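You operate a simulated robot arm through the tools that you are given. There is no shell and no other tool. Be economical: measure what you need, move in short steps, check, and stop when the job is done.

You run a simulated two-armed robot. Do the job below in one go: nothing can be reset, and whatever is moved stays where it is left.

Task
Let the coater cool, then swap its empty cartridge for the full one from the rack.
Fine: heater OFF and gauge under 50 before you unlock; empty one into the orange tray; lock again, run the grey holder BACK, belt knob OFF.

Only the result counts: the job must be done as asked and must still hold three seconds after the hand-in. Knocking over, shifting, dropping, spilling or breaking anything else fails it.

Robot
Two 7-joint arms with fingered hands on one trunk, on a base that drives. Base frame: it is fixed to the floor where the robot stands at the start and does not move with it; the origin is under the middle of the robot, x ahead of it, y to its left, z up. Readings come in mm, rad, newtons and seconds.
The left shoulder is at the start at [70, 169, 1291], the right one opposite. With the tool pointing down near the work surface each hand reaches from about 100 to 660 mm from the robot's upright axis, wherever it stands, measured 20 degrees to its own side. Places, roughly: belt knob [500, -700, 900]; cartridge lock lever [500, -1000, 1000]; coater [600, -500, 1000]; coater gauge [600, -500, 1200]; coater heat knob [500, -200, 900]; grey cartridge [-1500, 4250, 1000]; grey holder [600, -800, 900]; orange tray [800, -800, 900]; well on the coater [600, -500, 1200]. Payload 3.4 kg a hand.
The TCP of each hand is the grasp point between the finger pads, 23 mm short of the fingertips. In the tool frame z runs along the fingers and y along their closing line. Largest opening 116 mm; the body of the gripper starts 65 mm behind the TCP. The gripper is a hand of 4 fingers: y runs from the thumb to the fingers, the wrist lies at [0, 0, -211] in the tool frame, and closing takes about 1.5 s.
Orientation is told as [roll, pitch, yaw] about the base's x, y, z axes, in that order, counted from this pose: with the fingers straight down and closing along the base's y, the tool's x points along the base's -x, its y along +y and its z along -z.

Tools
- The arms move only by the tool drive_tool. It takes "left_increments", "right_increments" or both (then of equal length, played together; a hand with none holds still); each is a list of rows, each a list of 2 entries, a list of its own where there are three numbers: the shift along the base's x, y, z in mm, then the turn, a rotation vector about the base's x, y, z in rad. In form: [[[x, y, z], [ax, ay, az]], ...]. A call has 1 to 10 rows; each row shifts and turns the commanded pose from where the row before left it. "left_hand" and "right_hand" are, for a hand that has rows, the opening, from 0 (shut) to 1 (fully open), set as the call begins (left out, the last holds). Each row takes 0.2 s and may step no farther than 50 mm and 0.15 rad from the row before; otherwise, or with a gripper value out of range, the whole call is refused. A pose out of reach is approached as far as the arm can. The call stops where the force on the tool passes 40 N (or 10 N more than at its start, if that is more) or the arm is blocked; 0.2 s more then pass. Each finger travels about 153 mm/s and halts on what it meets, pressing with about 33 N; the grip force reading is that of the motor and also rises with nothing between the fingers. The clock runs only during rows and for 0.2 s after the last one: add rows that do not move to give the fingers time. It gives the time, the measured TCP pose, the force on the tool (base axes), the opening and the grip force at its end, in the units of the frame above (readings bear some noise), with the torque about the TCP (base axes, N m) and any sound that the robot's microphone picked up, and new pictures: "views" is both (left out), scene, wrist or none (wrist: the cameras of the hands that moved).
- Cameras (640 x 400 px; columns grow to the right, rows downward): "scene" is now at [134.2, -39.9, 1540.9]; the picture's right is [-0.44, -0.90, -0.00], its down [-0.33, 0.16, -0.93] and it looks along [0.83, -0.41, -0.37] (base axes); focal length 214 px, centre (320, 200). "left" rides on the left gripper at [-69, 1, -90] in its tool frame; the picture's right is [-0.01, -1.00, 0.00], its down [0.79, -0.01, -0.61] and it looks along [0.61, 0.00, 0.79] (tool axes); focal length 251 px, centre (320, 200). "right" rides on the right gripper at [69, 1, -90] in its tool frame; the picture's right is [-0.01, 1.00, 0.00], its down [-0.79, -0.01, -0.61] and it looks along [-0.61, -0.01, 0.79] (tool axes); focal length 251 px, centre (320, 200). There is no depth. A picture from a camera that has moved, and an enlarged one, comes with that camera's place and axes in the base frame and with its lens.
- move_column(by): slides the trunk up (or, below 0, down) by that many mm; the arms and the scene camera ride with it, the base frame stays. It gives what a move gives, with no picture.
- steer(legs): drives the robot by 1 to 6 legs, each [ahead, left, turn to the left] in mm, mm and rad, along the robot's own axes; the way and the turn of a leg run together, so that a leg with both is an arc; at most 1500 mm and 3.142 rad a leg. The arms and the cameras ride along, it lands a little off, and it stops where it bumps. It gives what a move gives, and a new picture of the scene camera.
- move_fingers(finger1, finger2, finger3, thumb_bend, hand): sets how far each is bent, from 0 (flat) to 1 (curled in); at 0.3 the hand is open as for a grip, at 0.7 the pads meet at the TCP. One left out holds its place. A second passes; each finger stops where it meets its share of the squeeze, and holds until it gets a number again. A gripper value or a shape takes the hand back. It gives what a move gives, with no picture; readings hold the bend of each and the force on the fingers (four entries, about 0 where the hand has none), thumb and palm.
- preshape(shape, hand): the hand has 4 fingers and takes this shape, open, in about a second: jaw (thumb against the fingers, like two jaws); tri (thumb and two fingers); tip (a fingertip pinch); poke (one finger out to press); point (the index stretched); flat (the hand flat); cup (the hand cupped); fist (a fist). The gripper value then closes the fingers along that shape, each until it touches; the sizes above hold for jaw. It gives what a move gives, with no picture.
- aim_head(pan, tilt): turns the head with the scene camera to pan (to the left, within 1.501 rad either way) and tilt (down, from -0.506 to 1.204), counted from straight ahead of the robot. It gives what a move gives, and a new picture of the scene camera.
- inspect(camera, box): a new picture of the part [left, top, right, bottom] of that camera's present view, enlarged. The clock stands still meanwhile.
- finish_job(): hands the job in; it is judged then, once.

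Work in short steps. Places have to be worked out from the pictures, the camera data and where the tool is seen: move nearer, look again, correct. Check each grasp and each placing, and mend what went wrong. You have 120 turns and 260 pictures in all, those below and enlarged ones among them. Open the grippers and draw the arms clear of the work before you hand the job in, unless the task says otherwise; then end with one line.

The tools are called after ">>>" as name(argument=value, ...) on one line, values as JSON. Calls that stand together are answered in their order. drive_tool: Moves the arms, as the interface text tells. Its arguments: {"type":"object","properties":{"left_increments":{"type":"array","items":{"type":"array"}},"left_hand":{"type":"number"},"right_increments":{"type":"array","items":{"type":"array"}},"right_hand":{"type":"number"},"views":{"type":"string","enum":["both","scene","wrist","none"]}},"required":[]} The other tools are called the same way: move_column (by) slides the trunk up or down; preshape (shape, hand) gives the hand a shape; move_fingers (finger1, finger2, finger3, thumb_bend, hand) moves the fingers one by one; steer (legs) drives the base; aim_head (pan, tilt) turns the head that bears the scene camera; inspect (camera, box) takes an enlarged picture of a part of a camera's view; finish_job () hands the job in.

At the start:

```text
t: 0.0
left_eef_pos: [344.6, -45.9, 1469.9]
left_ee_rot: [-0.005, -0.002, 0.002]
left_wrist_force: [-0.3, 0.0, 0.0]
left_ft_torque: [0.01, -0.01, 0.02]
left_grip_width: 115.8
left_gripper_force: 0.1
left_shape: jaw
left_bend: [0.3, 0.3, 0.3, 0.3]
left_finger forces: [0.0, 0.0, 0.0, 0.1, 0.1, 0.0]
right_eef_pos: [327.8, -472.8, 999.3]
right_ee_rot: [-0.001, 0.001, -0.001]
right_wrist_force: [-0.2, -0.5, -0.7]
right_ft_torque: [-0.01, -0.01, 0.0]
right_grip_width: 115.8
right_gripper_force: 0.1
right_shape: jaw
right_bend: [0.3, 0.3, 0.3, 0.3]
right_finger forces: [0.0, 0.0, 0.0, 0.0, 0.0, 0.0]
trunk travel left (down, up): [-798.0, 142.0]
robot x, y, heading: [0.1, 1.3, 0.002]
head pan, tilt: [-0.459, 0.375]
```

scene: 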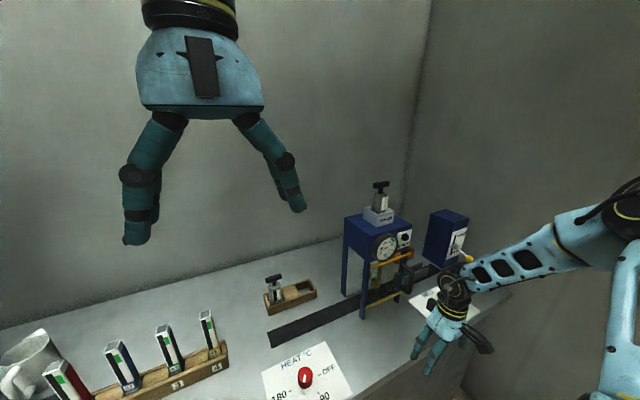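
right: 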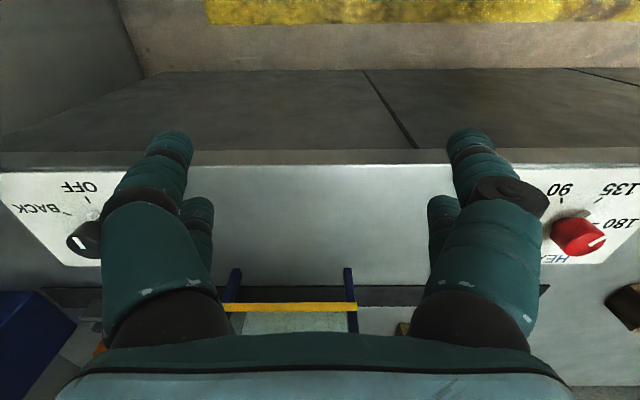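
left: 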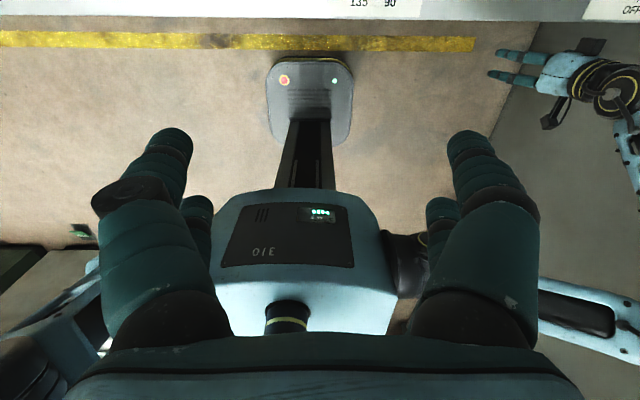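

The scene shows the coater at right with gauge, heat knob near the front, and a rack of cartridges on the left. I enlarge the key parts first.

>>> inspect(camera="scene", box=[320, 160, 520, 330])

>>> inspect(camera="scene", box=[0, 250, 360, 400])

>>> inspect(camera="right", box=[0, 140, 640, 360])

```text
2.35 times, centred on (420, 245) of scene
camera zoom: at [134.2, -39.9, 1540.9], right [-0.44, -0.9, 0.0], down [-0.33, 0.16, -0.93], along [0.83, -0.41, -0.37], focal length 505 px, centre (85, 94)
```

zoom: 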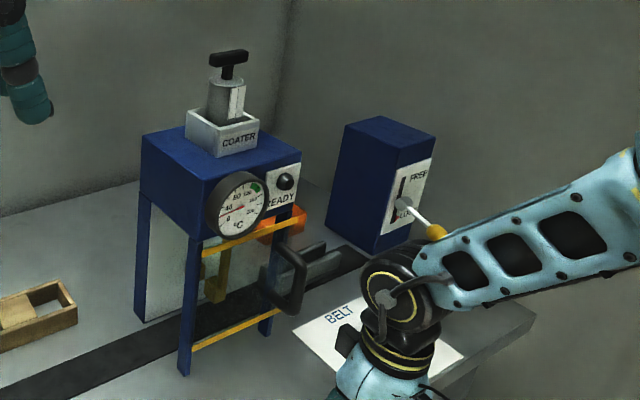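

```text
1.78 times, centred on (180, 325) of scene
camera zoom: at [134.2, -39.9, 1540.9], right [-0.44, -0.9, 0.0], down [-0.33, 0.16, -0.93], along [0.83, -0.41, -0.37], focal length 381 px, centre (569, -22)
```

zoom: 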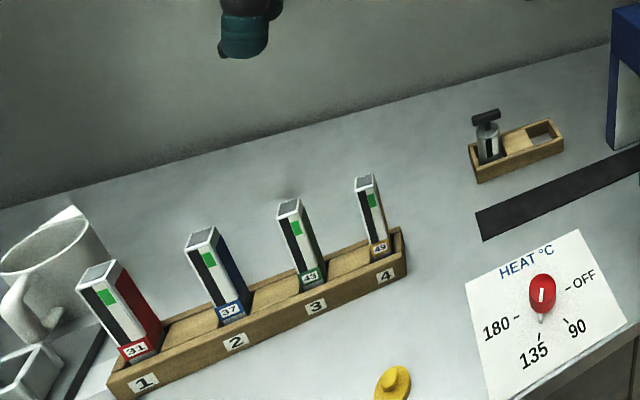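

```text
1.00 times, centred on (320, 250) of right (not enlarged: the box is as wide or as high as the picture)
camera zoom: at [259.1, -472.6, 1089.1], right [0.01, 1.0, 0.0], down [0.79, -0.01, 0.61], along [0.61, -0.01, -0.79], focal length 251 px, centre (320, 150)
```

zoom: 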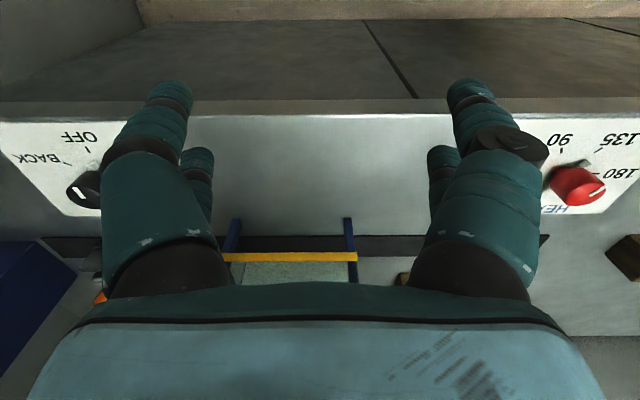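

I enlarge the gauge, both cartridges and the heat knob.

>>> inspect(camera="scene", box=[360, 170, 424, 270])

>>> inspect(camera="scene", box=[255, 265, 325, 320])

>>> aim_head(pan=1.4, tilt=0.2)

```text
4.00 times, centred on (392, 220) of scene
camera zoom: at [134.2, -39.9, 1540.9], right [-0.44, -0.9, 0.0], down [-0.33, 0.16, -0.93], along [0.83, -0.41, -0.37], focal length 858 px, centre (32, 120)
```

zoom: 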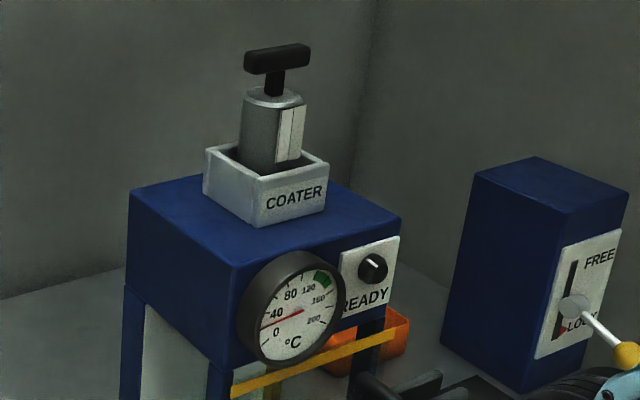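

```text
7.27 times, centred on (290, 292) of scene
camera zoom: at [134.2, -39.9, 1540.9], right [-0.44, -0.9, 0.0], down [-0.33, 0.16, -0.93], along [0.83, -0.41, -0.37], focal length 1560 px, centre (538, -473)
```

zoom: 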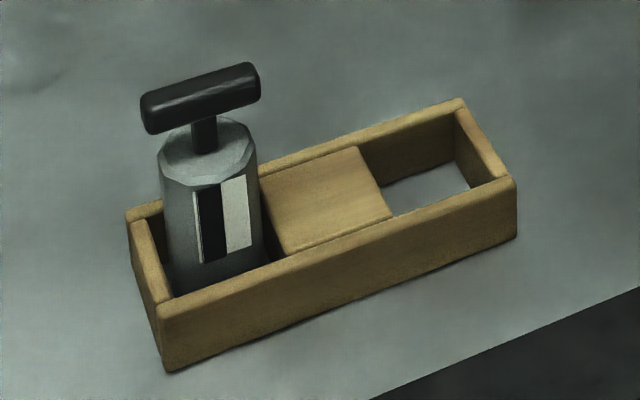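

```text
t: 1.8
left_eef_pos: [344.1, -44.0, 1470.9]
left_ee_rot: [-0.003, -0.002, 0.001]
left_wrist_force: [0.1, 0.1, -0.4]
left_ft_torque: [-0.04, 0.01, 0.01]
left_grip_width: 115.9
left_gripper_force: 0.1
left_shape: jaw
left_bend: [0.3, 0.3, 0.3, 0.3]
left_finger forces: [0.0, 0.0, 0.0, 0.0, 0.0, 0.0]
right_eef_pos: [328.7, -473.6, 999.3]
right_ee_rot: [0.0, 0.0, 0.0]
right_wrist_force: [-0.2, -0.3, 0.6]
right_ft_torque: [0.02, 0.0, 0.02]
right_grip_width: 116.0
right_gripper_force: 0.0
right_shape: jaw
right_bend: [0.3, 0.3, 0.3, 0.3]
right_finger forces: [0.0, 0.0, 0.0, 0.1, 0.0, 0.0]
trunk travel left (down, up): [-798.0, 142.0]
robot x, y, heading: [-0.2, 1.5, 0.005]
head pan, tilt: [1.4, 0.201]
camera scene: at [66.9, 93.1, 1557.2], right [0.99, -0.17, 0.0], down [-0.03, -0.2, -0.98], along [0.17, 0.97, -0.2], focal length 214 px, centre (320, 200)
```

scene: 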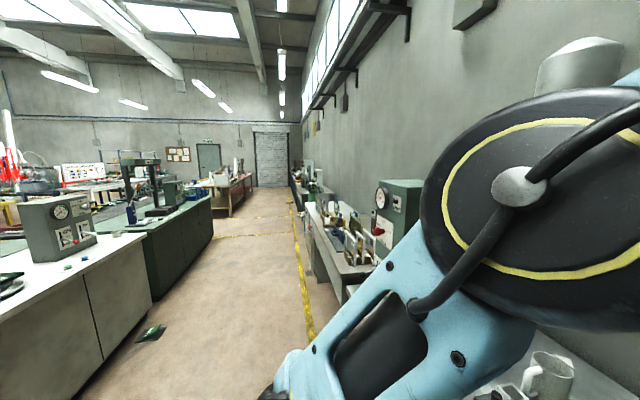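

I look at the far spot given for the grey cartridge (about column 195, row 187), and at the rack of the nearby benches.

>>> inspect(camera="scene", box=[110, 140, 260, 230])

>>> inspect(camera="scene", box=[300, 170, 440, 290])

>>> aim_head(pan=-0.2, tilt=0.7)

```text
4.27 times, centred on (185, 185) of scene
camera zoom: at [66.9, 93.1, 1557.2], right [0.99, -0.17, 0.0], down [-0.03, -0.2, -0.98], along [0.17, 0.97, -0.2], focal length 915 px, centre (896, 264)
```

zoom: 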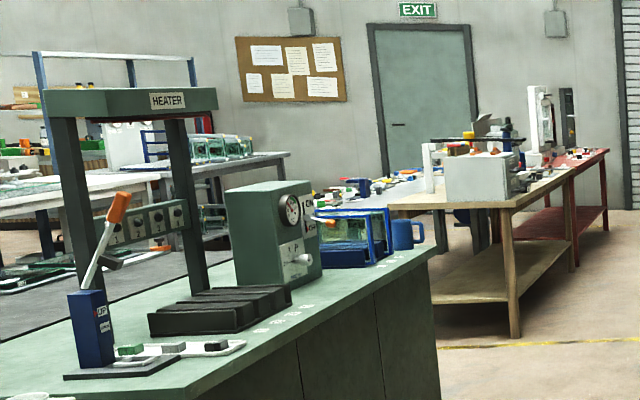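

```text
3.33 times, centred on (370, 230) of scene
camera zoom: at [66.9, 93.1, 1557.2], right [0.99, -0.17, 0.0], down [-0.03, -0.2, -0.98], along [0.17, 0.97, -0.2], focal length 715 px, centre (153, 100)
```

zoom: 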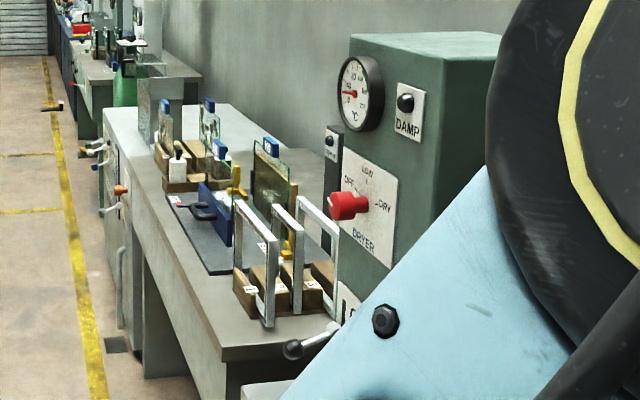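

```text
t: 3.5
left_eef_pos: [344.4, -45.3, 1470.6]
left_ee_rot: [-0.003, -0.002, 0.003]
left_wrist_force: [-0.7, 0.0, -0.2]
left_ft_torque: [0.02, 0.04, 0.02]
left_grip_width: 116.0
left_gripper_force: 0.0
left_shape: jaw
left_bend: [0.3, 0.3, 0.3, 0.3]
left_finger forces: [0.0, 0.0, 0.1, 0.1, 0.0, 0.0]
right_eef_pos: [327.0, -472.5, 1000.8]
right_ee_rot: [0.0, 0.0, 0.0]
right_wrist_force: [0.7, 0.2, -0.1]
right_ft_torque: [0.0, 0.0, -0.05]
right_grip_width: 116.1
right_gripper_force: 0.1
right_shape: jaw
right_bend: [0.3, 0.3, 0.3, 0.3]
right_finger forces: [0.1, 0.1, 0.1, 0.1, 0.1, 0.0]
trunk travel left (down, up): [-798.0, 142.0]
robot x, y, heading: [2.6, -2.1, -0.006]
head pan, tilt: [-0.201, 0.7]
camera scene: at [134.2, -15.5, 1511.8], right [-0.2, -0.98, 0.0], down [-0.63, 0.13, -0.77], along [0.75, -0.15, -0.64], focal length 214 px, centre (320, 200)
```

scene: 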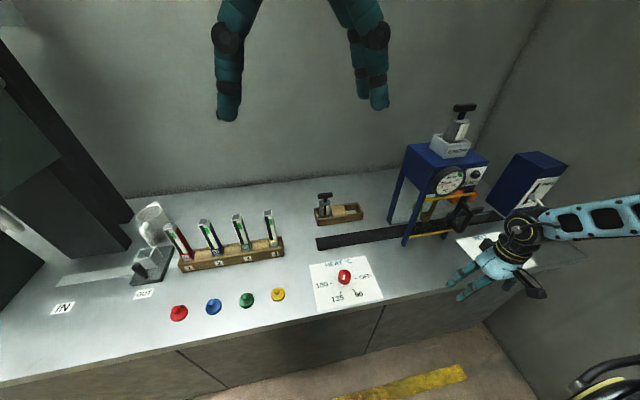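

No T-handled cartridge shows at the far spot, while the nearby rack holds one with a dark (full) window. I enlarge the heat knob and the coater from this view.

>>> inspect(camera="scene", box=[300, 245, 390, 315])

>>> inspect(camera="scene", box=[400, 95, 580, 275])

>>> inspect(camera="scene", box=[40, 190, 300, 330])

```text
5.71 times, centred on (345, 280) of scene
camera zoom: at [134.2, -15.5, 1511.8], right [-0.2, -0.98, 0.0], down [-0.63, 0.13, -0.77], along [0.75, -0.15, -0.64], focal length 1226 px, centre (177, -257)
```

zoom: 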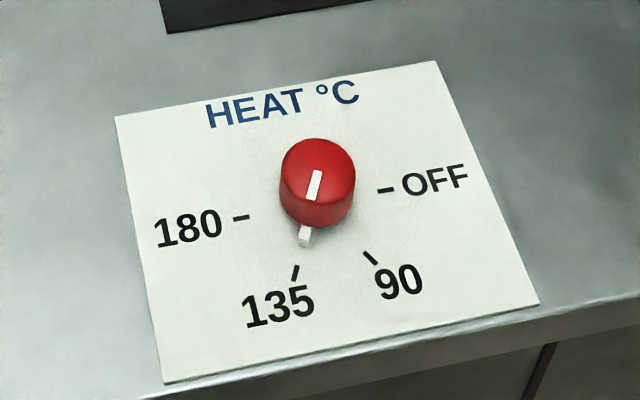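

```text
2.22 times, centred on (490, 185) of scene
camera zoom: at [134.2, -15.5, 1511.8], right [-0.2, -0.98, 0.0], down [-0.63, 0.13, -0.77], along [0.75, -0.15, -0.64], focal length 477 px, centre (-58, 233)
```

zoom: 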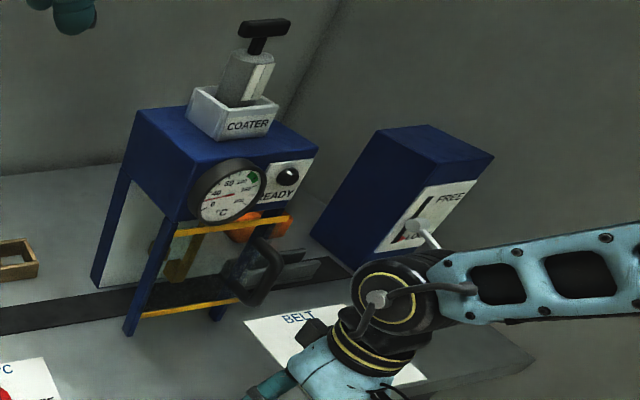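

```text
2.46 times, centred on (170, 260) of scene
camera zoom: at [134.2, -15.5, 1511.8], right [-0.2, -0.98, 0.0], down [-0.63, 0.13, -0.77], along [0.75, -0.15, -0.64], focal length 528 px, centre (689, 52)
```

zoom: 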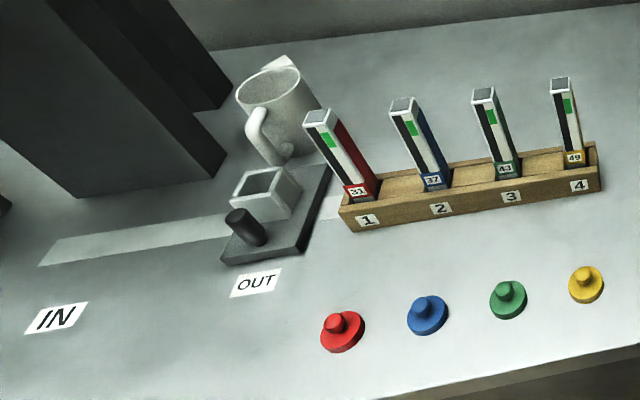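

The heat knob is at about (478, -162), its pointer at 135 (150°), OFF at 270°: it needs a +120° turn. I move the right hand above it, pre-yawed by -60°.

>>> drive_tool(right_increments=[[[19, 39, 0], [0, 0, -0.13]], [[19, 39, 0], [0, 0, -0.13]], [[19, 39, 0], [0, 0, -0.13]], [[19, 39, 0], [0, 0, -0.13]], [[19, 39, 0], [0, 0, -0.13]], [[19, 39, 0], [0, 0, -0.13]], [[19, 39, 0], [0, 0, -0.13]], [[17, 38, 0], [0, 0, -0.13]]], right_hand=1)

>>> inspect(camera="scene", box=[400, 95, 520, 215])

```text
t: 5.3
left_eef_pos: [346.2, -46.1, 1469.6]
left_ee_rot: [-0.001, 0.001, 0.001]
left_wrist_force: [-0.8, -0.3, 0.2]
left_ft_torque: [-0.02, 0.01, -0.02]
left_grip_width: 115.6
left_gripper_force: 0.1
left_shape: jaw
left_bend: [0.3, 0.3, 0.3, 0.3]
left_finger forces: [0.0, 0.0, 0.0, 0.0, 0.0, 0.1]
right_eef_pos: [518.1, -286.0, 1022.5]
right_ee_rot: [0.003, 0.024, -1.025]
right_wrist_force: [0.3, 0.1, 0.3]
right_ft_torque: [0.0, 0.03, -0.01]
right_grip_width: 115.9
right_gripper_force: 0.0
right_shape: jaw
right_bend: [0.3, 0.3, 0.3, 0.3]
right_finger forces: [0.1, 0.1, 0.0, 0.0, 0.1, 0.0]
right hand out of reach, approached as far as the arm can: row 6, 7, 8
trunk travel left (down, up): [-798.0, 142.0]
robot x, y, heading: [0.1, 2.0, 0.001]
head pan, tilt: [-0.201, 0.7]
camera scene: at [135.5, -16.0, 1511.7], right [-0.2, -0.98, 0.0], down [-0.63, 0.13, -0.76], along [0.75, -0.15, -0.65], focal length 214 px, centre (320, 200)
camera right: at [484.4, -229.6, 1113.0], right [0.86, 0.51, 0.0], down [0.41, -0.7, 0.59], along [0.3, -0.5, -0.81], focal length 251 px, centre (320, 200)
```

scene: 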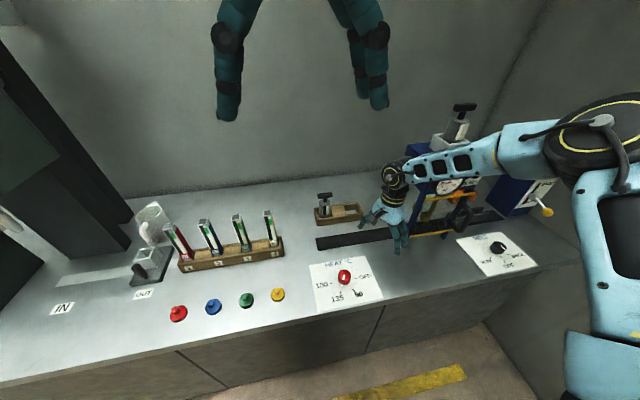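
right: 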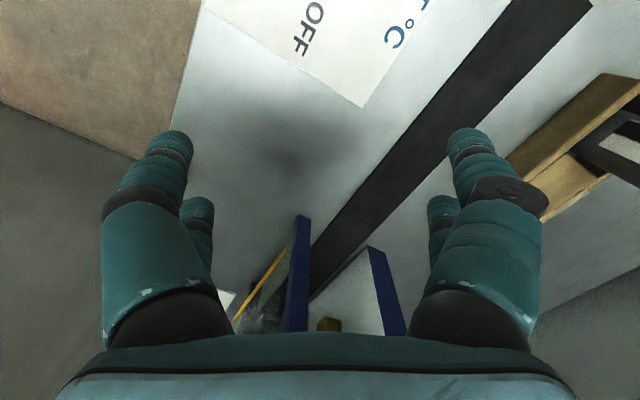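

```text
3.33 times, centred on (460, 155) of scene
camera zoom: at [135.5, -16.0, 1511.7], right [-0.2, -0.98, 0.0], down [-0.63, 0.13, -0.76], along [0.75, -0.15, -0.65], focal length 715 px, centre (-147, 350)
```

zoom: 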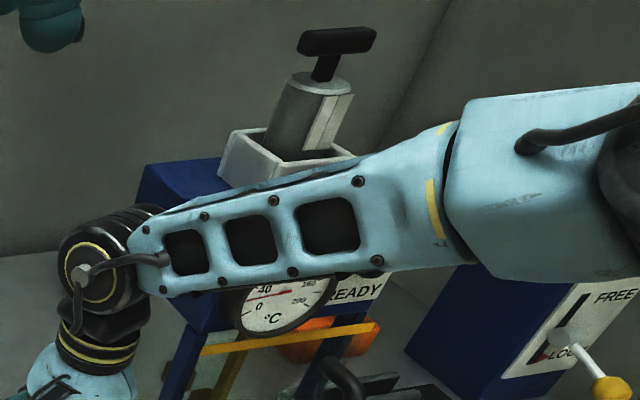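

The arm couldn't reach that pose with the negative yaw. I turn the hand back to yaw 0 above the knob and will turn the knob in two bites.

>>> drive_tool(right_increments=[[[0, 0, 0], [0, 0, 0.15]], [[0, 0, 0], [0, 0, 0.15]], [[0, 0, 0], [0, 0, 0.15]], [[0, 0, 0], [0, 0, 0.15]], [[0, 0, 0], [0, 0, 0.15]], [[0, 0, 0], [0, 0, 0.15]], [[0, 0, 0], [0, 0, 0.14]], [[0, 0, 0], [0, 0, 0]]], views="both")

```text
t: 7.1
left_eef_pos: [344.7, -45.5, 1470.2]
left_ee_rot: [-0.005, -0.001, 0.002]
left_wrist_force: [-0.6, 0.2, -0.5]
left_ft_torque: [0.0, 0.02, -0.01]
left_grip_width: 115.8
left_gripper_force: 0.0
left_shape: jaw
left_bend: [0.3, 0.3, 0.3, 0.3]
left_finger forces: [0.0, 0.0, 0.0, 0.0, 0.1, 0.0]
right_eef_pos: [518.1, -287.8, 1021.1]
right_ee_rot: [0.002, -0.001, 0.002]
right_wrist_force: [0.7, -0.3, 0.7]
right_ft_torque: [0.04, -0.01, -0.02]
right_grip_width: 115.8
right_gripper_force: 0.1
right_shape: jaw
right_bend: [0.3, 0.3, 0.3, 0.3]
right_finger forces: [0.1, 0.1, 0.0, 0.1, 0.0, 0.0]
trunk travel left (down, up): [-798.0, 142.0]
robot x, y, heading: [2.1, -3.6, 0.0]
head pan, tilt: [-0.201, 0.7]
camera scene: at [134.4, -15.6, 1511.8], right [-0.2, -0.98, 0.0], down [-0.63, 0.13, -0.76], along [0.75, -0.15, -0.64], focal length 214 px, centre (320, 200)
camera right: at [449.7, -286.5, 1111.0], right [0.01, 1.0, 0.0], down [0.79, -0.01, 0.61], along [0.61, -0.01, -0.79], focal length 251 px, centre (320, 200)
```

scene: 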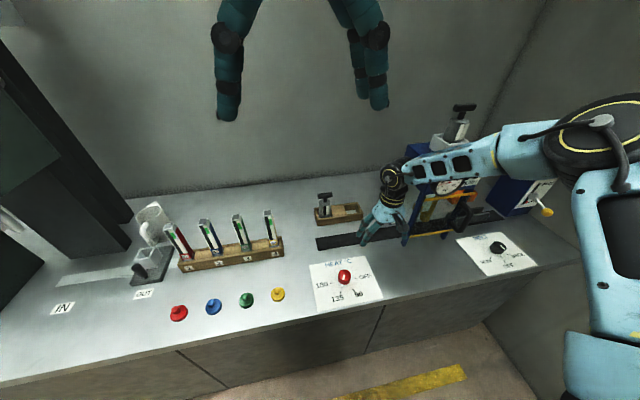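
right: 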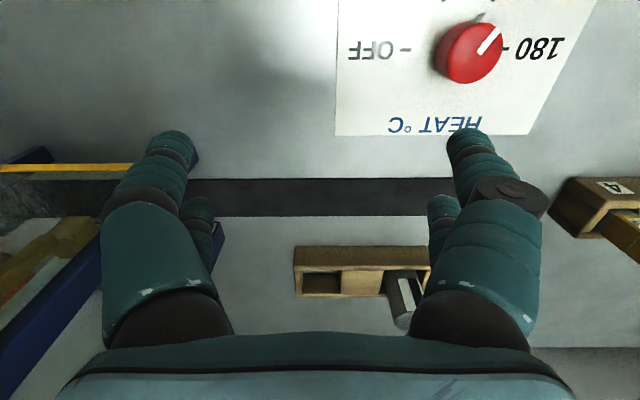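

The wrist camera puts the knob cap at about (479, -167). I move over it with yaw 0 and descend partway.

>>> drive_tool(right_increments=[[[-13, 40, 0], [0, 0, 0]], [[-13, 40, 0], [0, 0, 0]], [[-13, 41, 0], [0, 0, 0]], [[0, 0, -40], [0, 0, 0]], [[0, 0, -31], [0, 0, 0]]])

```text
t: 8.3
left_eef_pos: [345.0, -46.0, 1470.5]
left_ee_rot: [-0.001, -0.004, 0.001]
left_wrist_force: [-0.5, 0.1, -0.4]
left_ft_torque: [0.03, -0.02, 0.01]
left_grip_width: 115.8
left_gripper_force: 0.1
left_shape: jaw
left_bend: [0.3, 0.3, 0.3, 0.3]
left_finger forces: [0.0, 0.0, 0.0, 0.0, 0.0, 0.1]
right_eef_pos: [458.7, -190.2, 972.4]
right_ee_rot: [0.001, -0.001, 0.0]
right_wrist_force: [0.6, -0.3, 0.4]
right_ft_torque: [-0.02, 0.0, 0.0]
right_grip_width: 116.0
right_gripper_force: 0.1
right_shape: jaw
right_bend: [0.3, 0.3, 0.3, 0.3]
right_finger forces: [0.1, 0.1, 0.0, 0.0, 0.0, 0.0]
right hand out of reach, approached as far as the arm can: row 4, 5
trunk travel left (down, up): [-798.0, 142.0]
robot x, y, heading: [1.2, -1.8, -0.001]
head pan, tilt: [-0.201, 0.7]
camera scene: at [134.0, -16.2, 1511.9], right [-0.2, -0.98, 0.0], down [-0.63, 0.13, -0.76], along [0.75, -0.15, -0.64], focal length 214 px, centre (320, 200)
camera right: at [390.7, -188.3, 1061.3], right [0.01, 1.0, 0.0], down [0.79, -0.01, 0.61], along [0.61, 0.0, -0.79], focal length 251 px, centre (320, 200)
```

scene: 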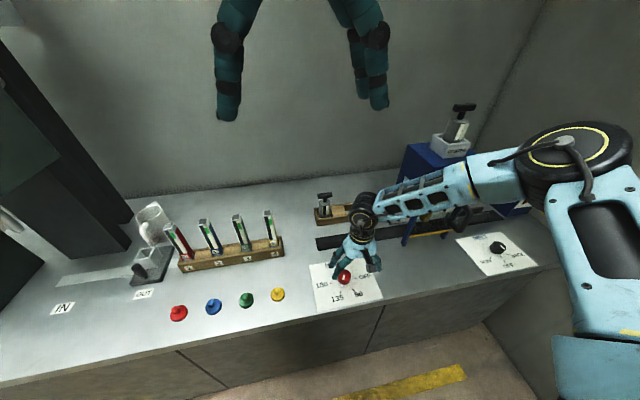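
right: 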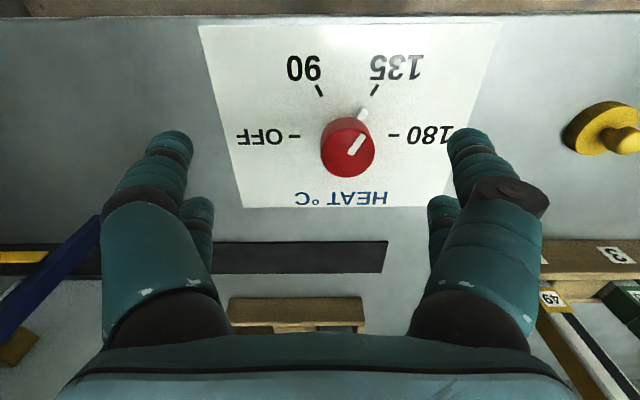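

The right arm hits a limit this close to the centre line. I shift the base 150 mm to the left so the knob lies more to the right arm's side (the hand stays above the buttons at z≈972).

>>> steer(legs=[[0, 150, 0]])

>>> drive_tool(right_increments=[[[5, -30, 0], [0, 0, 0]], [[5, -33, 0], [0, 0, 0]], [[5, -33, 0], [0, 0, 0]], [[5, -30, 0], [0, 0, 0]]])

```text
t: 9.7
left_eef_pos: [344.1, 102.2, 1471.1]
left_ee_rot: [0.001, -0.001, 0.001]
left_wrist_force: [-0.2, -0.5, 0.1]
left_ft_torque: [-0.01, -0.04, -0.01]
left_grip_width: 116.0
left_gripper_force: 0.1
left_shape: jaw
left_bend: [0.3, 0.3, 0.3, 0.3]
left_finger forces: [0.1, 0.0, 0.0, 0.1, 0.1, 0.0]
right_eef_pos: [459.1, -39.2, 970.0]
right_ee_rot: [0.004, -0.001, -0.002]
right_wrist_force: [0.3, -0.3, 0.0]
right_ft_torque: [0.0, 0.02, -0.01]
right_grip_width: 115.9
right_gripper_force: 0.0
right_shape: jaw
right_bend: [0.3, 0.3, 0.3, 0.3]
right_finger forces: [0.0, 0.1, 0.0, 0.1, 0.1, 0.0]
trunk travel left (down, up): [-798.0, 142.0]
robot x, y, heading: [1.1, 154.6, 0.003]
head pan, tilt: [-0.201, 0.7]
camera scene: at [134.2, 131.7, 1511.8], right [-0.2, -0.98, 0.0], down [-0.63, 0.13, -0.76], along [0.75, -0.15, -0.64], focal length 214 px, centre (320, 200)
```

scene: 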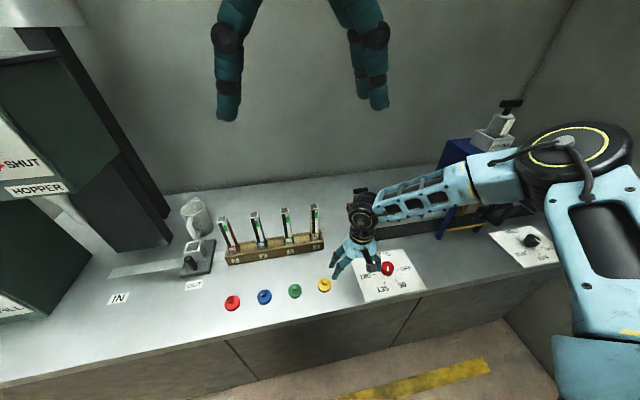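

```text
t: 10.7
left_eef_pos: [343.9, 104.0, 1469.2]
left_ee_rot: [0.0, -0.002, -0.001]
left_wrist_force: [-1.5, 0.1, -0.3]
left_ft_torque: [0.0, -0.01, 0.0]
left_grip_width: 116.2
left_gripper_force: 0.0
left_shape: jaw
left_bend: [0.3, 0.3, 0.3, 0.3]
left_finger forces: [0.1, 0.1, 0.0, 0.0, 0.0, 0.1]
right_eef_pos: [479.7, -165.6, 972.6]
right_ee_rot: [0.004, -0.001, -0.001]
right_wrist_force: [0.3, 0.1, -0.3]
right_ft_torque: [0.01, 0.01, 0.0]
right_grip_width: 116.0
right_gripper_force: 0.0
right_shape: jaw
right_bend: [0.3, 0.3, 0.3, 0.3]
right_finger forces: [0.0, 0.0, 0.0, 0.0, 0.0, 0.0]
trunk travel left (down, up): [-798.0, 142.0]
robot x, y, heading: [2.8, 153.7, -0.003]
head pan, tilt: [-0.201, 0.7]
camera scene: at [134.1, 134.3, 1511.8], right [-0.2, -0.98, 0.0], down [-0.63, 0.13, -0.76], along [0.75, -0.15, -0.64], focal length 214 px, centre (320, 200)
camera right: at [411.0, -164.7, 1061.3], right [0.01, 1.0, 0.0], down [0.79, -0.01, 0.61], along [0.61, -0.01, -0.79], focal length 251 px, centre (320, 200)
```

scene: 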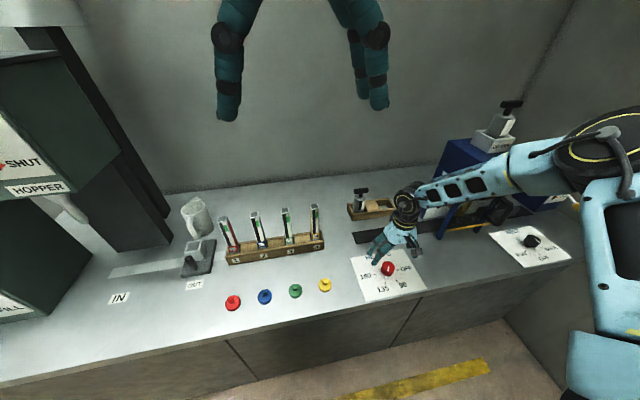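
right: 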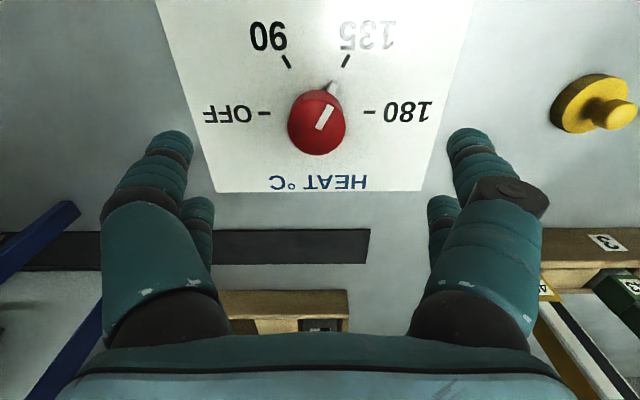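

Knob centre is now ~(477, -167), plate z≈860, cap ≈885. I descend around it.

>>> drive_tool(right_increments=[[[-3, -2, -40], [0, 0, 0]], [[0, 0, -25], [0, 0, 0]], [[0, 0, -19], [0, 0, 0]]], views="wrist")

```text
t: 11.5
left_eef_pos: [343.9, 105.3, 1471.0]
left_ee_rot: [-0.002, -0.002, 0.0]
left_wrist_force: [-0.3, -0.2, -0.2]
left_ft_torque: [0.01, -0.03, 0.02]
left_grip_width: 115.6
left_gripper_force: 0.0
left_shape: jaw
left_bend: [0.3, 0.3, 0.3, 0.3]
left_finger forces: [0.0, 0.0, 0.0, 0.0, 0.0, 0.0]
right_eef_pos: [466.3, -171.0, 903.0]
right_ee_rot: [0.004, -0.001, -0.002]
right_wrist_force: [0.5, 0.4, -0.3]
right_ft_torque: [0.02, -0.03, 0.02]
right_grip_width: 115.9
right_gripper_force: 0.1
right_shape: jaw
right_bend: [0.3, 0.3, 0.3, 0.3]
right_finger forces: [0.0, 0.0, 0.0, 0.0, 0.0, 0.0]
right hand out of reach, approached as far as the arm can: row 2, 3
trunk travel left (down, up): [-798.0, 142.0]
robot x, y, heading: [0.8, 148.1, 0.002]
head pan, tilt: [-0.201, 0.7]
camera right: at [397.3, -169.6, 992.4], right [0.01, 1.0, 0.0], down [0.79, -0.01, 0.61], along [0.61, -0.01, -0.79], focal length 251 px, centre (320, 200)
```

right: 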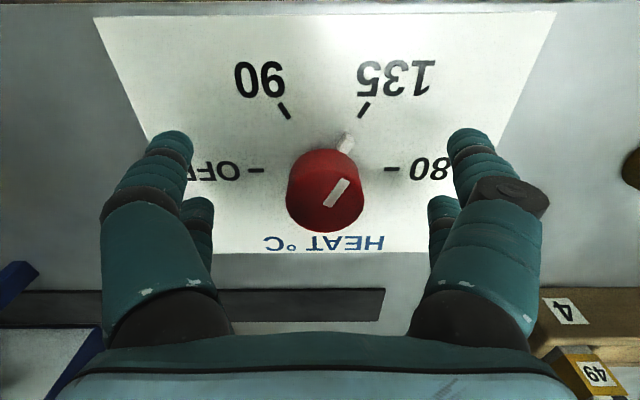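

The arm's downward reach is the limit, so I raise the hand relative to the trunk, then lower the trunk.

>>> drive_tool(right_increments=[[[0, 0, 50], [0, 0, 0]], [[0, 0, 50], [0, 0, 0]], [[5, 2, 50], [0, 0, 0]], [[6, 2, 0], [0, 0, 0]]], views="none")

>>> move_column(by=-130)

>>> drive_tool(right_increments=[[[0, 0, 0], [0, 0, 0]]], views="both")

```text
refused: row 3 steps farther than a row can; nothing moved
```

```text
t: 12.2
left_eef_pos: [339.8, 107.7, 1437.9]
left_ee_rot: [-0.004, -0.005, 0.001]
left_wrist_force: [0.8, 0.8, 0.3]
left_ft_torque: [-0.01, 0.02, 0.08]
left_grip_width: 116.1
left_gripper_force: 0.0
left_shape: jaw
left_bend: [0.3, 0.3, 0.3, 0.3]
left_finger forces: [0.0, 0.1, 0.1, 0.0, 0.0, 0.0]
right_eef_pos: [466.9, -168.2, 875.8]
right_ee_rot: [0.0, -0.011, -0.002]
right_wrist_force: [-0.1, -1.6, 11.8]
right_ft_torque: [0.21, 0.05, 0.01]
right_grip_width: 115.9
right_gripper_force: 0.1
right_shape: jaw
right_bend: [0.3, 0.3, 0.29, 0.29]
right_finger forces: [4.9, 3.2, 1.7, 0.0, 2.6, 0.1]
trunk travel left (down, up): [-765.0, 175.0]
robot x, y, heading: [4.7, 147.7, -0.005]
head pan, tilt: [-0.201, 0.7]
stopped: the force on the tool passed its limit at 93 N (the readings are from after the stop); the commanded pose is now the measured one
```

```text
t: 12.6
left_eef_pos: [342.1, 106.1, 1437.3]
left_ee_rot: [-0.003, -0.005, 0.0]
left_wrist_force: [-0.1, 0.0, -0.6]
left_ft_torque: [0.01, -0.02, 0.03]
left_grip_width: 115.5
left_gripper_force: 0.0
left_shape: jaw
left_bend: [0.3, 0.3, 0.3, 0.3]
left_finger forces: [0.0, 0.0, 0.0, 0.0, 0.1, 0.0]
right_eef_pos: [467.1, -169.2, 874.8]
right_ee_rot: [0.004, -0.005, -0.002]
right_wrist_force: [-3.0, -1.4, 17.8]
right_ft_torque: [0.17, 0.11, 0.03]
right_grip_width: 115.7
right_gripper_force: 0.0
right_shape: jaw
right_bend: [0.3, 0.3, 0.29, 0.29]
right_finger forces: [6.0, 4.4, 3.0, 0.1, 4.4, 0.1]
trunk travel left (down, up): [-765.0, 175.0]
robot x, y, heading: [-0.3, 151.9, -0.004]
head pan, tilt: [-0.201, 0.7]
camera scene: at [130.8, 136.2, 1479.6], right [-0.2, -0.98, 0.0], down [-0.63, 0.13, -0.77], along [0.75, -0.15, -0.64], focal length 214 px, centre (320, 200)
camera right: at [397.6, -168.4, 963.8], right [0.01, 1.0, 0.0], down [0.79, -0.01, 0.61], along [0.61, -0.01, -0.79], focal length 251 px, centre (320, 200)
```

scene: 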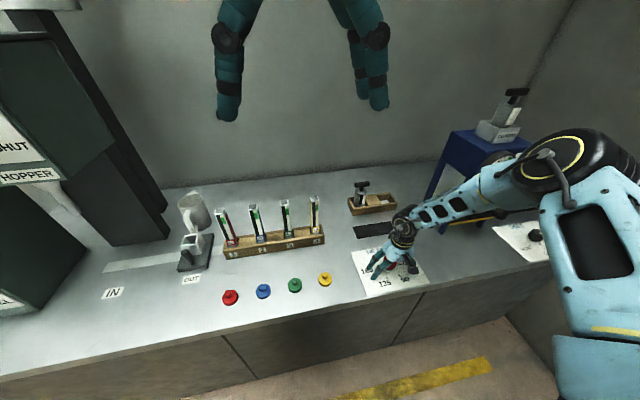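
right: 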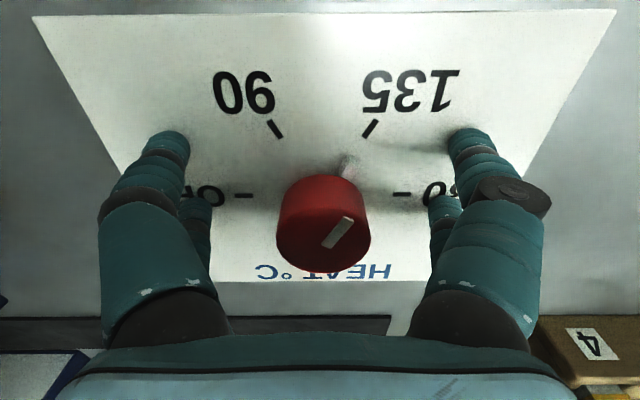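

The fingertips touched the plate (TCP 875), nothing displaced. I lift 12 mm, centre in x, and close on the knob.

>>> drive_tool(right_increments=[[[0, 0, 12], [0, 0, 0]], [[10, 3, 0], [0, 0, 0]]], views="wrist")

```text
t: 13.2
left_eef_pos: [343.1, 105.0, 1437.2]
left_ee_rot: [-0.002, -0.002, -0.001]
left_wrist_force: [0.2, -0.1, -0.2]
left_ft_torque: [-0.02, 0.01, -0.01]
left_grip_width: 116.1
left_gripper_force: 0.1
left_shape: jaw
left_bend: [0.3, 0.3, 0.3, 0.3]
left_finger forces: [0.0, 0.1, 0.0, 0.0, 0.1, 0.0]
right_eef_pos: [478.6, -166.6, 885.2]
right_ee_rot: [0.002, -0.004, 0.0]
right_wrist_force: [-0.3, 0.5, -0.6]
right_ft_torque: [-0.01, -0.01, -0.02]
right_grip_width: 116.0
right_gripper_force: 0.1
right_shape: jaw
right_bend: [0.3, 0.3, 0.3, 0.3]
right_finger forces: [0.0, 0.0, 0.0, 0.0, 0.0, 0.1]
trunk travel left (down, up): [-765.0, 175.0]
robot x, y, heading: [1.1, 149.7, -0.002]
head pan, tilt: [-0.201, 0.7]
camera right: at [409.3, -166.1, 974.2], right [0.01, 1.0, 0.0], down [0.79, -0.01, 0.61], along [0.61, -0.01, -0.79], focal length 251 px, centre (320, 200)
```

right: 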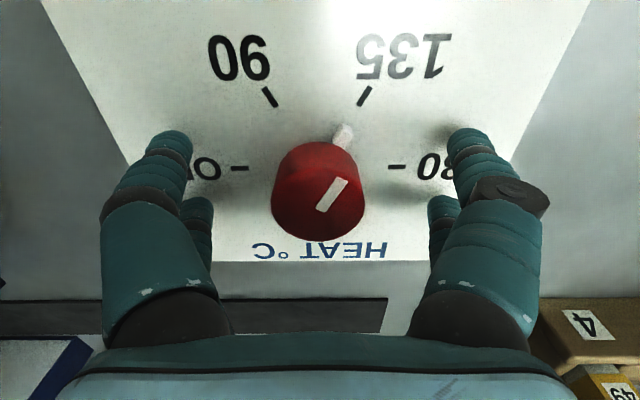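

Centred; I close on the knob.

>>> drive_tool(right_increments=[[[0, 0, 0], [0, 0, 0]], [[0, 0, 0], [0, 0, 0]], [[0, 0, 0], [0, 0, 0]], [[0, 0, 0], [0, 0, 0]], [[0, 0, 0], [0, 0, 0]], [[0, 0, 0], [0, 0, 0]]], right_hand=0, views="wrist")

```text
t: 14.6
left_eef_pos: [346.1, 103.7, 1437.7]
left_ee_rot: [-0.002, 0.001, 0.001]
left_wrist_force: [0.1, -0.2, -0.7]
left_ft_torque: [-0.01, -0.01, -0.02]
left_grip_width: 115.8
left_gripper_force: 0.0
left_shape: jaw
left_bend: [0.3, 0.3, 0.3, 0.3]
left_finger forces: [0.0, 0.0, 0.0, 0.0, 0.1, 0.1]
right_eef_pos: [479.1, -167.6, 884.2]
right_ee_rot: [0.001, -0.004, -0.003]
right_wrist_force: [1.1, -0.8, -5.1]
right_ft_torque: [0.01, -0.02, 0.06]
right_grip_width: 18.0
right_gripper_force: 33.2
right_shape: jaw
right_bend: [0.73, 0.73, 0.73, 0.77]
right_finger forces: [32.8, 31.5, 29.0, 0.0, 26.4, 0.1]
trunk travel left (down, up): [-765.0, 175.0]
robot x, y, heading: [-0.3, 151.7, -0.002]
head pan, tilt: [-0.201, 0.7]
camera right: at [410.2, -166.6, 973.7], right [0.01, 1.0, 0.0], down [0.79, -0.01, 0.61], along [0.61, -0.01, -0.79], focal length 251 px, centre (320, 200)
```

right: 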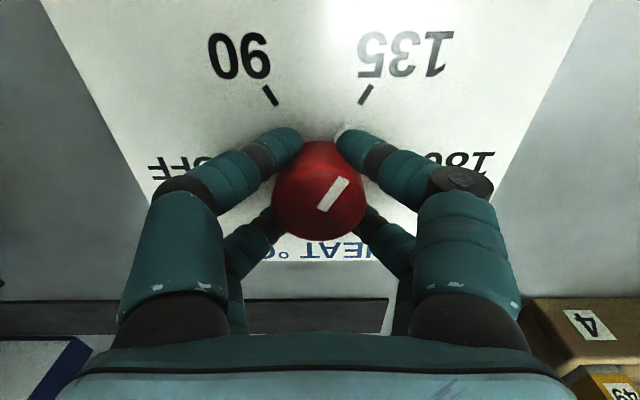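

Gripped. I turn +1.05 rad about z.

>>> drive_tool(right_increments=[[[0, 0, 0], [0, 0, 0.13]], [[0, 0, 0], [0, 0, 0.13]], [[0, 0, 0], [0, 0, 0.13]], [[0, 0, 0], [0, 0, 0.13]], [[0, 0, 0], [0, 0, 0.13]], [[0, 0, 0], [0, 0, 0.13]], [[0, 0, 0], [0, 0, 0.13]], [[0, 0, 0], [0, 0, 0.13]]], views="wrist")

```text
t: 16.4
left_eef_pos: [345.3, 103.8, 1438.1]
left_ee_rot: [-0.002, -0.001, -0.001]
left_wrist_force: [-0.1, -0.3, 0.3]
left_ft_torque: [-0.03, 0.01, -0.04]
left_grip_width: 115.8
left_gripper_force: 0.0
left_shape: jaw
left_bend: [0.3, 0.3, 0.3, 0.3]
left_finger forces: [0.1, 0.0, 0.1, 0.1, 0.1, 0.0]
right_eef_pos: [479.6, -169.2, 884.8]
right_ee_rot: [0.001, -0.004, 1.043]
right_wrist_force: [-1.5, -1.8, -6.4]
right_ft_torque: [-0.07, 0.03, 0.0]
right_grip_width: 18.0
right_gripper_force: 33.4
right_shape: jaw
right_bend: [0.73, 0.73, 0.73, 0.76]
right_finger forces: [33.4, 31.0, 28.6, 0.0, 27.4, 0.1]
trunk travel left (down, up): [-765.0, 175.0]
robot x, y, heading: [-0.2, 147.7, 0.002]
head pan, tilt: [-0.201, 0.7]
camera right: at [443.6, -227.2, 973.6], right [-0.86, 0.51, 0.0], down [0.41, 0.68, 0.61], along [0.31, 0.52, -0.79], focal length 251 px, centre (320, 200)
```

right: 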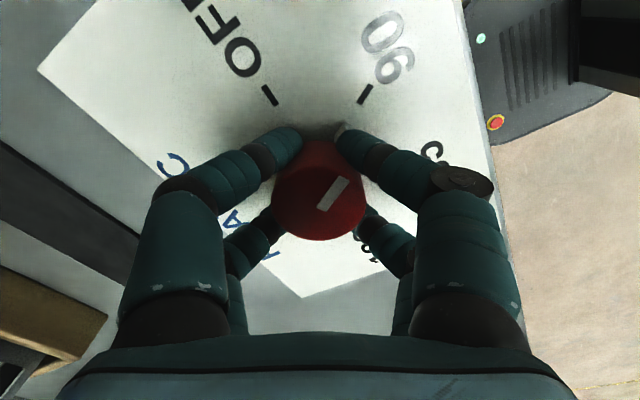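

The knob followed to 90. I keep turning another +1.05.

>>> drive_tool(right_increments=[[[0, 0, 0], [0, 0, 0.13]], [[0, 0, 0], [0, 0, 0.13]], [[0, 0, 0], [0, 0, 0.13]], [[0, 0, 0], [0, 0, 0.13]], [[0, 0, 0], [0, 0, 0.13]], [[0, 0, 0], [0, 0, 0.13]], [[0, 0, 0], [0, 0, 0.13]], [[0, 0, 0], [0, 0, 0.13]]], views="wrist")

```text
t: 18.1
left_eef_pos: [345.9, 102.9, 1437.0]
left_ee_rot: [0.001, 0.003, 0.0]
left_wrist_force: [0.7, 0.7, 0.6]
left_ft_torque: [0.0, -0.02, 0.0]
left_grip_width: 116.0
left_gripper_force: 0.0
left_shape: jaw
left_bend: [0.3, 0.3, 0.3, 0.3]
left_finger forces: [0.0, 0.0, 0.1, 0.0, 0.0, 0.0]
right_eef_pos: [479.1, -168.7, 884.6]
right_ee_rot: [0.0, -0.005, 2.082]
right_wrist_force: [3.4, -9.0, -0.3]
right_ft_torque: [-0.16, -0.04, 0.01]
right_grip_width: 17.9
right_gripper_force: 33.6
right_shape: jaw
right_bend: [0.73, 0.73, 0.73, 0.77]
right_finger forces: [36.4, 30.7, 27.1, 0.0, 28.5, 0.0]
trunk travel left (down, up): [-765.0, 175.0]
robot x, y, heading: [1.3, 149.8, -0.003]
head pan, tilt: [-0.201, 0.7]
camera right: at [512.5, -229.1, 973.4], right [-0.88, -0.48, 0.0], down [-0.38, 0.69, 0.61], along [-0.29, 0.54, -0.79], focal length 251 px, centre (320, 200)
```

right: 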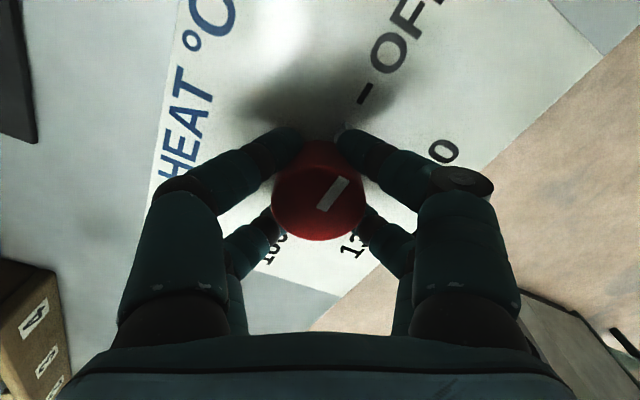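

The pointer now aligns with the OFF tick. I open the hand and lift off.

>>> drive_tool(right_increments=[[[0, 0, 0], [0, 0, 0]], [[0, 0, 0], [0, 0, 0]], [[0, 0, 0], [0, 0, 0]], [[0, 0, 0], [0, 0, 0]], [[0, 0, 40], [0, 0, 0]], [[0, 0, 45], [0, 0, 0]], [[0, 0, 45], [0, 0, 0]], [[0, 0, 45], [0, 0, 0]]], right_hand=1, views="wrist")

>>> drive_tool(right_increments=[[[0, -10, 10], [0, 0, -0.15]], [[0, -10, 10], [0, 0, -0.15]], [[0, -10, 10], [0, 0, -0.15]], [[0, -10, 10], [0, 0, -0.15]], [[0, -10, 0], [0, 0, -0.15]], [[0, 0, 0], [0, 0, -0.15]], [[0, 0, 0], [0, 0, -0.15]], [[0, 0, 0], [0, 0, -0.15]], [[0, 0, 0], [0, 0, -0.15]], [[0, 0, 0], [0, 0, -0.15]]], views="scene")

```text
t: 19.9
left_eef_pos: [344.6, 106.7, 1438.3]
left_ee_rot: [-0.002, -0.003, 0.0]
left_wrist_force: [-0.1, -0.1, 0.0]
left_ft_torque: [0.02, -0.02, 0.03]
left_grip_width: 115.6
left_gripper_force: 0.0
left_shape: jaw
left_bend: [0.3, 0.3, 0.3, 0.3]
left_finger forces: [0.0, 0.1, 0.1, 0.0, 0.0, 0.0]
right_eef_pos: [476.9, -165.7, 1060.1]
right_ee_rot: [-0.002, -0.004, 2.078]
right_wrist_force: [0.7, 0.4, 0.8]
right_ft_torque: [0.0, 0.02, 0.03]
right_grip_width: 115.7
right_gripper_force: 0.1
right_shape: jaw
right_bend: [0.3, 0.3, 0.3, 0.3]
right_finger forces: [0.1, 0.0, 0.1, 0.0, 0.0, 0.1]
trunk travel left (down, up): [-765.0, 175.0]
robot x, y, heading: [-3.0, 153.5, 0.001]
head pan, tilt: [-0.201, 0.7]
camera right: at [510.8, -226.3, 1149.6], right [-0.88, -0.48, 0.0], down [-0.38, 0.7, 0.61], along [-0.29, 0.54, -0.79], focal length 251 px, centre (320, 200)
```

right: 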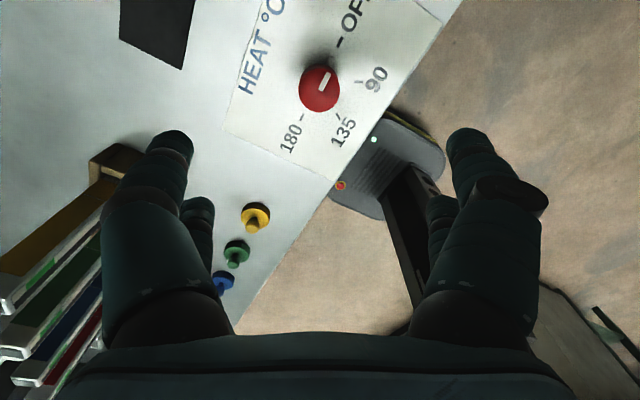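

```text
t: 22.1
left_eef_pos: [344.6, 105.9, 1437.7]
left_ee_rot: [-0.002, -0.002, -0.001]
left_wrist_force: [0.3, 0.8, 0.5]
left_ft_torque: [-0.02, 0.01, 0.0]
left_grip_width: 115.8
left_gripper_force: 0.0
left_shape: jaw
left_bend: [0.3, 0.3, 0.3, 0.3]
left_finger forces: [0.0, 0.0, 0.0, 0.0, 0.0, 0.0]
right_eef_pos: [477.6, -216.9, 1099.2]
right_ee_rot: [0.002, -0.004, 0.576]
right_wrist_force: [0.8, 0.1, 0.6]
right_ft_torque: [0.03, -0.02, 0.0]
right_grip_width: 115.9
right_gripper_force: 0.1
right_shape: jaw
right_bend: [0.3, 0.3, 0.3, 0.3]
right_finger forces: [0.0, 0.1, 0.0, 0.0, 0.0, 0.1]
trunk travel left (down, up): [-765.0, 175.0]
robot x, y, heading: [-0.4, 151.9, -0.007]
head pan, tilt: [-0.201, 0.7]
camera scene: at [134.2, 134.9, 1479.3], right [-0.2, -0.98, 0.0], down [-0.63, 0.13, -0.76], along [0.75, -0.15, -0.64], focal length 214 px, centre (320, 200)
```

scene: 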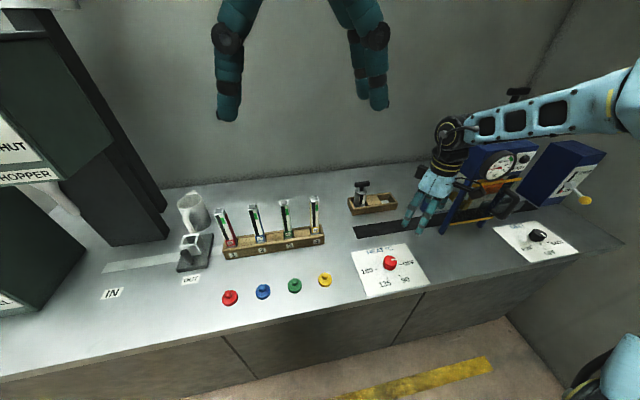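

Heater is OFF. I retract the right hand towards the robot and then drive right to face the coater.

>>> drive_tool(right_increments=[[[-40, -10, 0], [0, 0, -0.14]], [[-40, -10, 0], [0, 0, -0.14]], [[-40, -10, 0], [0, 0, -0.14]], [[-40, -10, 0], [0, 0, -0.15]]], views="none")

>>> aim_head(pan=-0.5, tilt=0.5)

```text
t: 23.1
left_eef_pos: [341.1, 104.5, 1438.2]
left_ee_rot: [-0.001, -0.004, 0.0]
left_wrist_force: [0.3, -0.2, 0.0]
left_ft_torque: [0.0, -0.01, -0.01]
left_grip_width: 116.1
left_gripper_force: 0.1
left_shape: jaw
left_bend: [0.3, 0.3, 0.3, 0.3]
left_finger forces: [0.0, 0.0, 0.0, 0.0, 0.0, 0.0]
right_eef_pos: [314.5, -257.1, 1100.9]
right_ee_rot: [0.001, -0.007, 0.006]
right_wrist_force: [-0.4, 0.5, -0.6]
right_ft_torque: [0.01, -0.02, -0.01]
right_grip_width: 115.8
right_gripper_force: 0.1
right_shape: jaw
right_bend: [0.3, 0.3, 0.3, 0.3]
right_finger forces: [0.0, 0.0, 0.0, 0.1, 0.0, 0.0]
trunk travel left (down, up): [-765.0, 175.0]
robot x, y, heading: [1.4, 151.3, 0.004]
head pan, tilt: [-0.201, 0.7]
```

```text
t: 23.9
left_eef_pos: [343.8, 104.9, 1437.9]
left_ee_rot: [-0.002, -0.001, 0.001]
left_wrist_force: [-0.7, -0.3, -0.8]
left_ft_torque: [0.01, 0.01, -0.03]
left_grip_width: 116.2
left_gripper_force: 0.3
left_shape: jaw
left_bend: [0.3, 0.3, 0.3, 0.3]
left_finger forces: [0.0, 0.0, 0.0, 0.0, 0.0, 0.0]
right_eef_pos: [317.0, -256.8, 1100.0]
right_ee_rot: [0.0, -0.002, 0.012]
right_wrist_force: [0.0, -0.1, -0.1]
right_ft_torque: [-0.02, -0.03, 0.01]
right_grip_width: 116.0
right_gripper_force: 0.1
right_shape: jaw
right_bend: [0.3, 0.3, 0.3, 0.3]
right_finger forces: [0.0, 0.0, 0.0, 0.1, 0.0, 0.1]
trunk travel left (down, up): [-765.0, 175.0]
robot x, y, heading: [1.4, 149.8, -0.004]
head pan, tilt: [-0.499, 0.499]
camera scene: at [131.0, 108.4, 1496.9], right [-0.48, -0.88, 0.0], down [-0.42, 0.23, -0.88], along [0.77, -0.42, -0.48], focal length 214 px, centre (320, 200)
```

scene: 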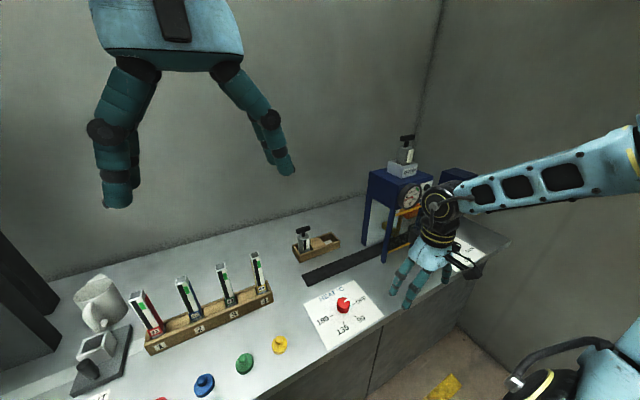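

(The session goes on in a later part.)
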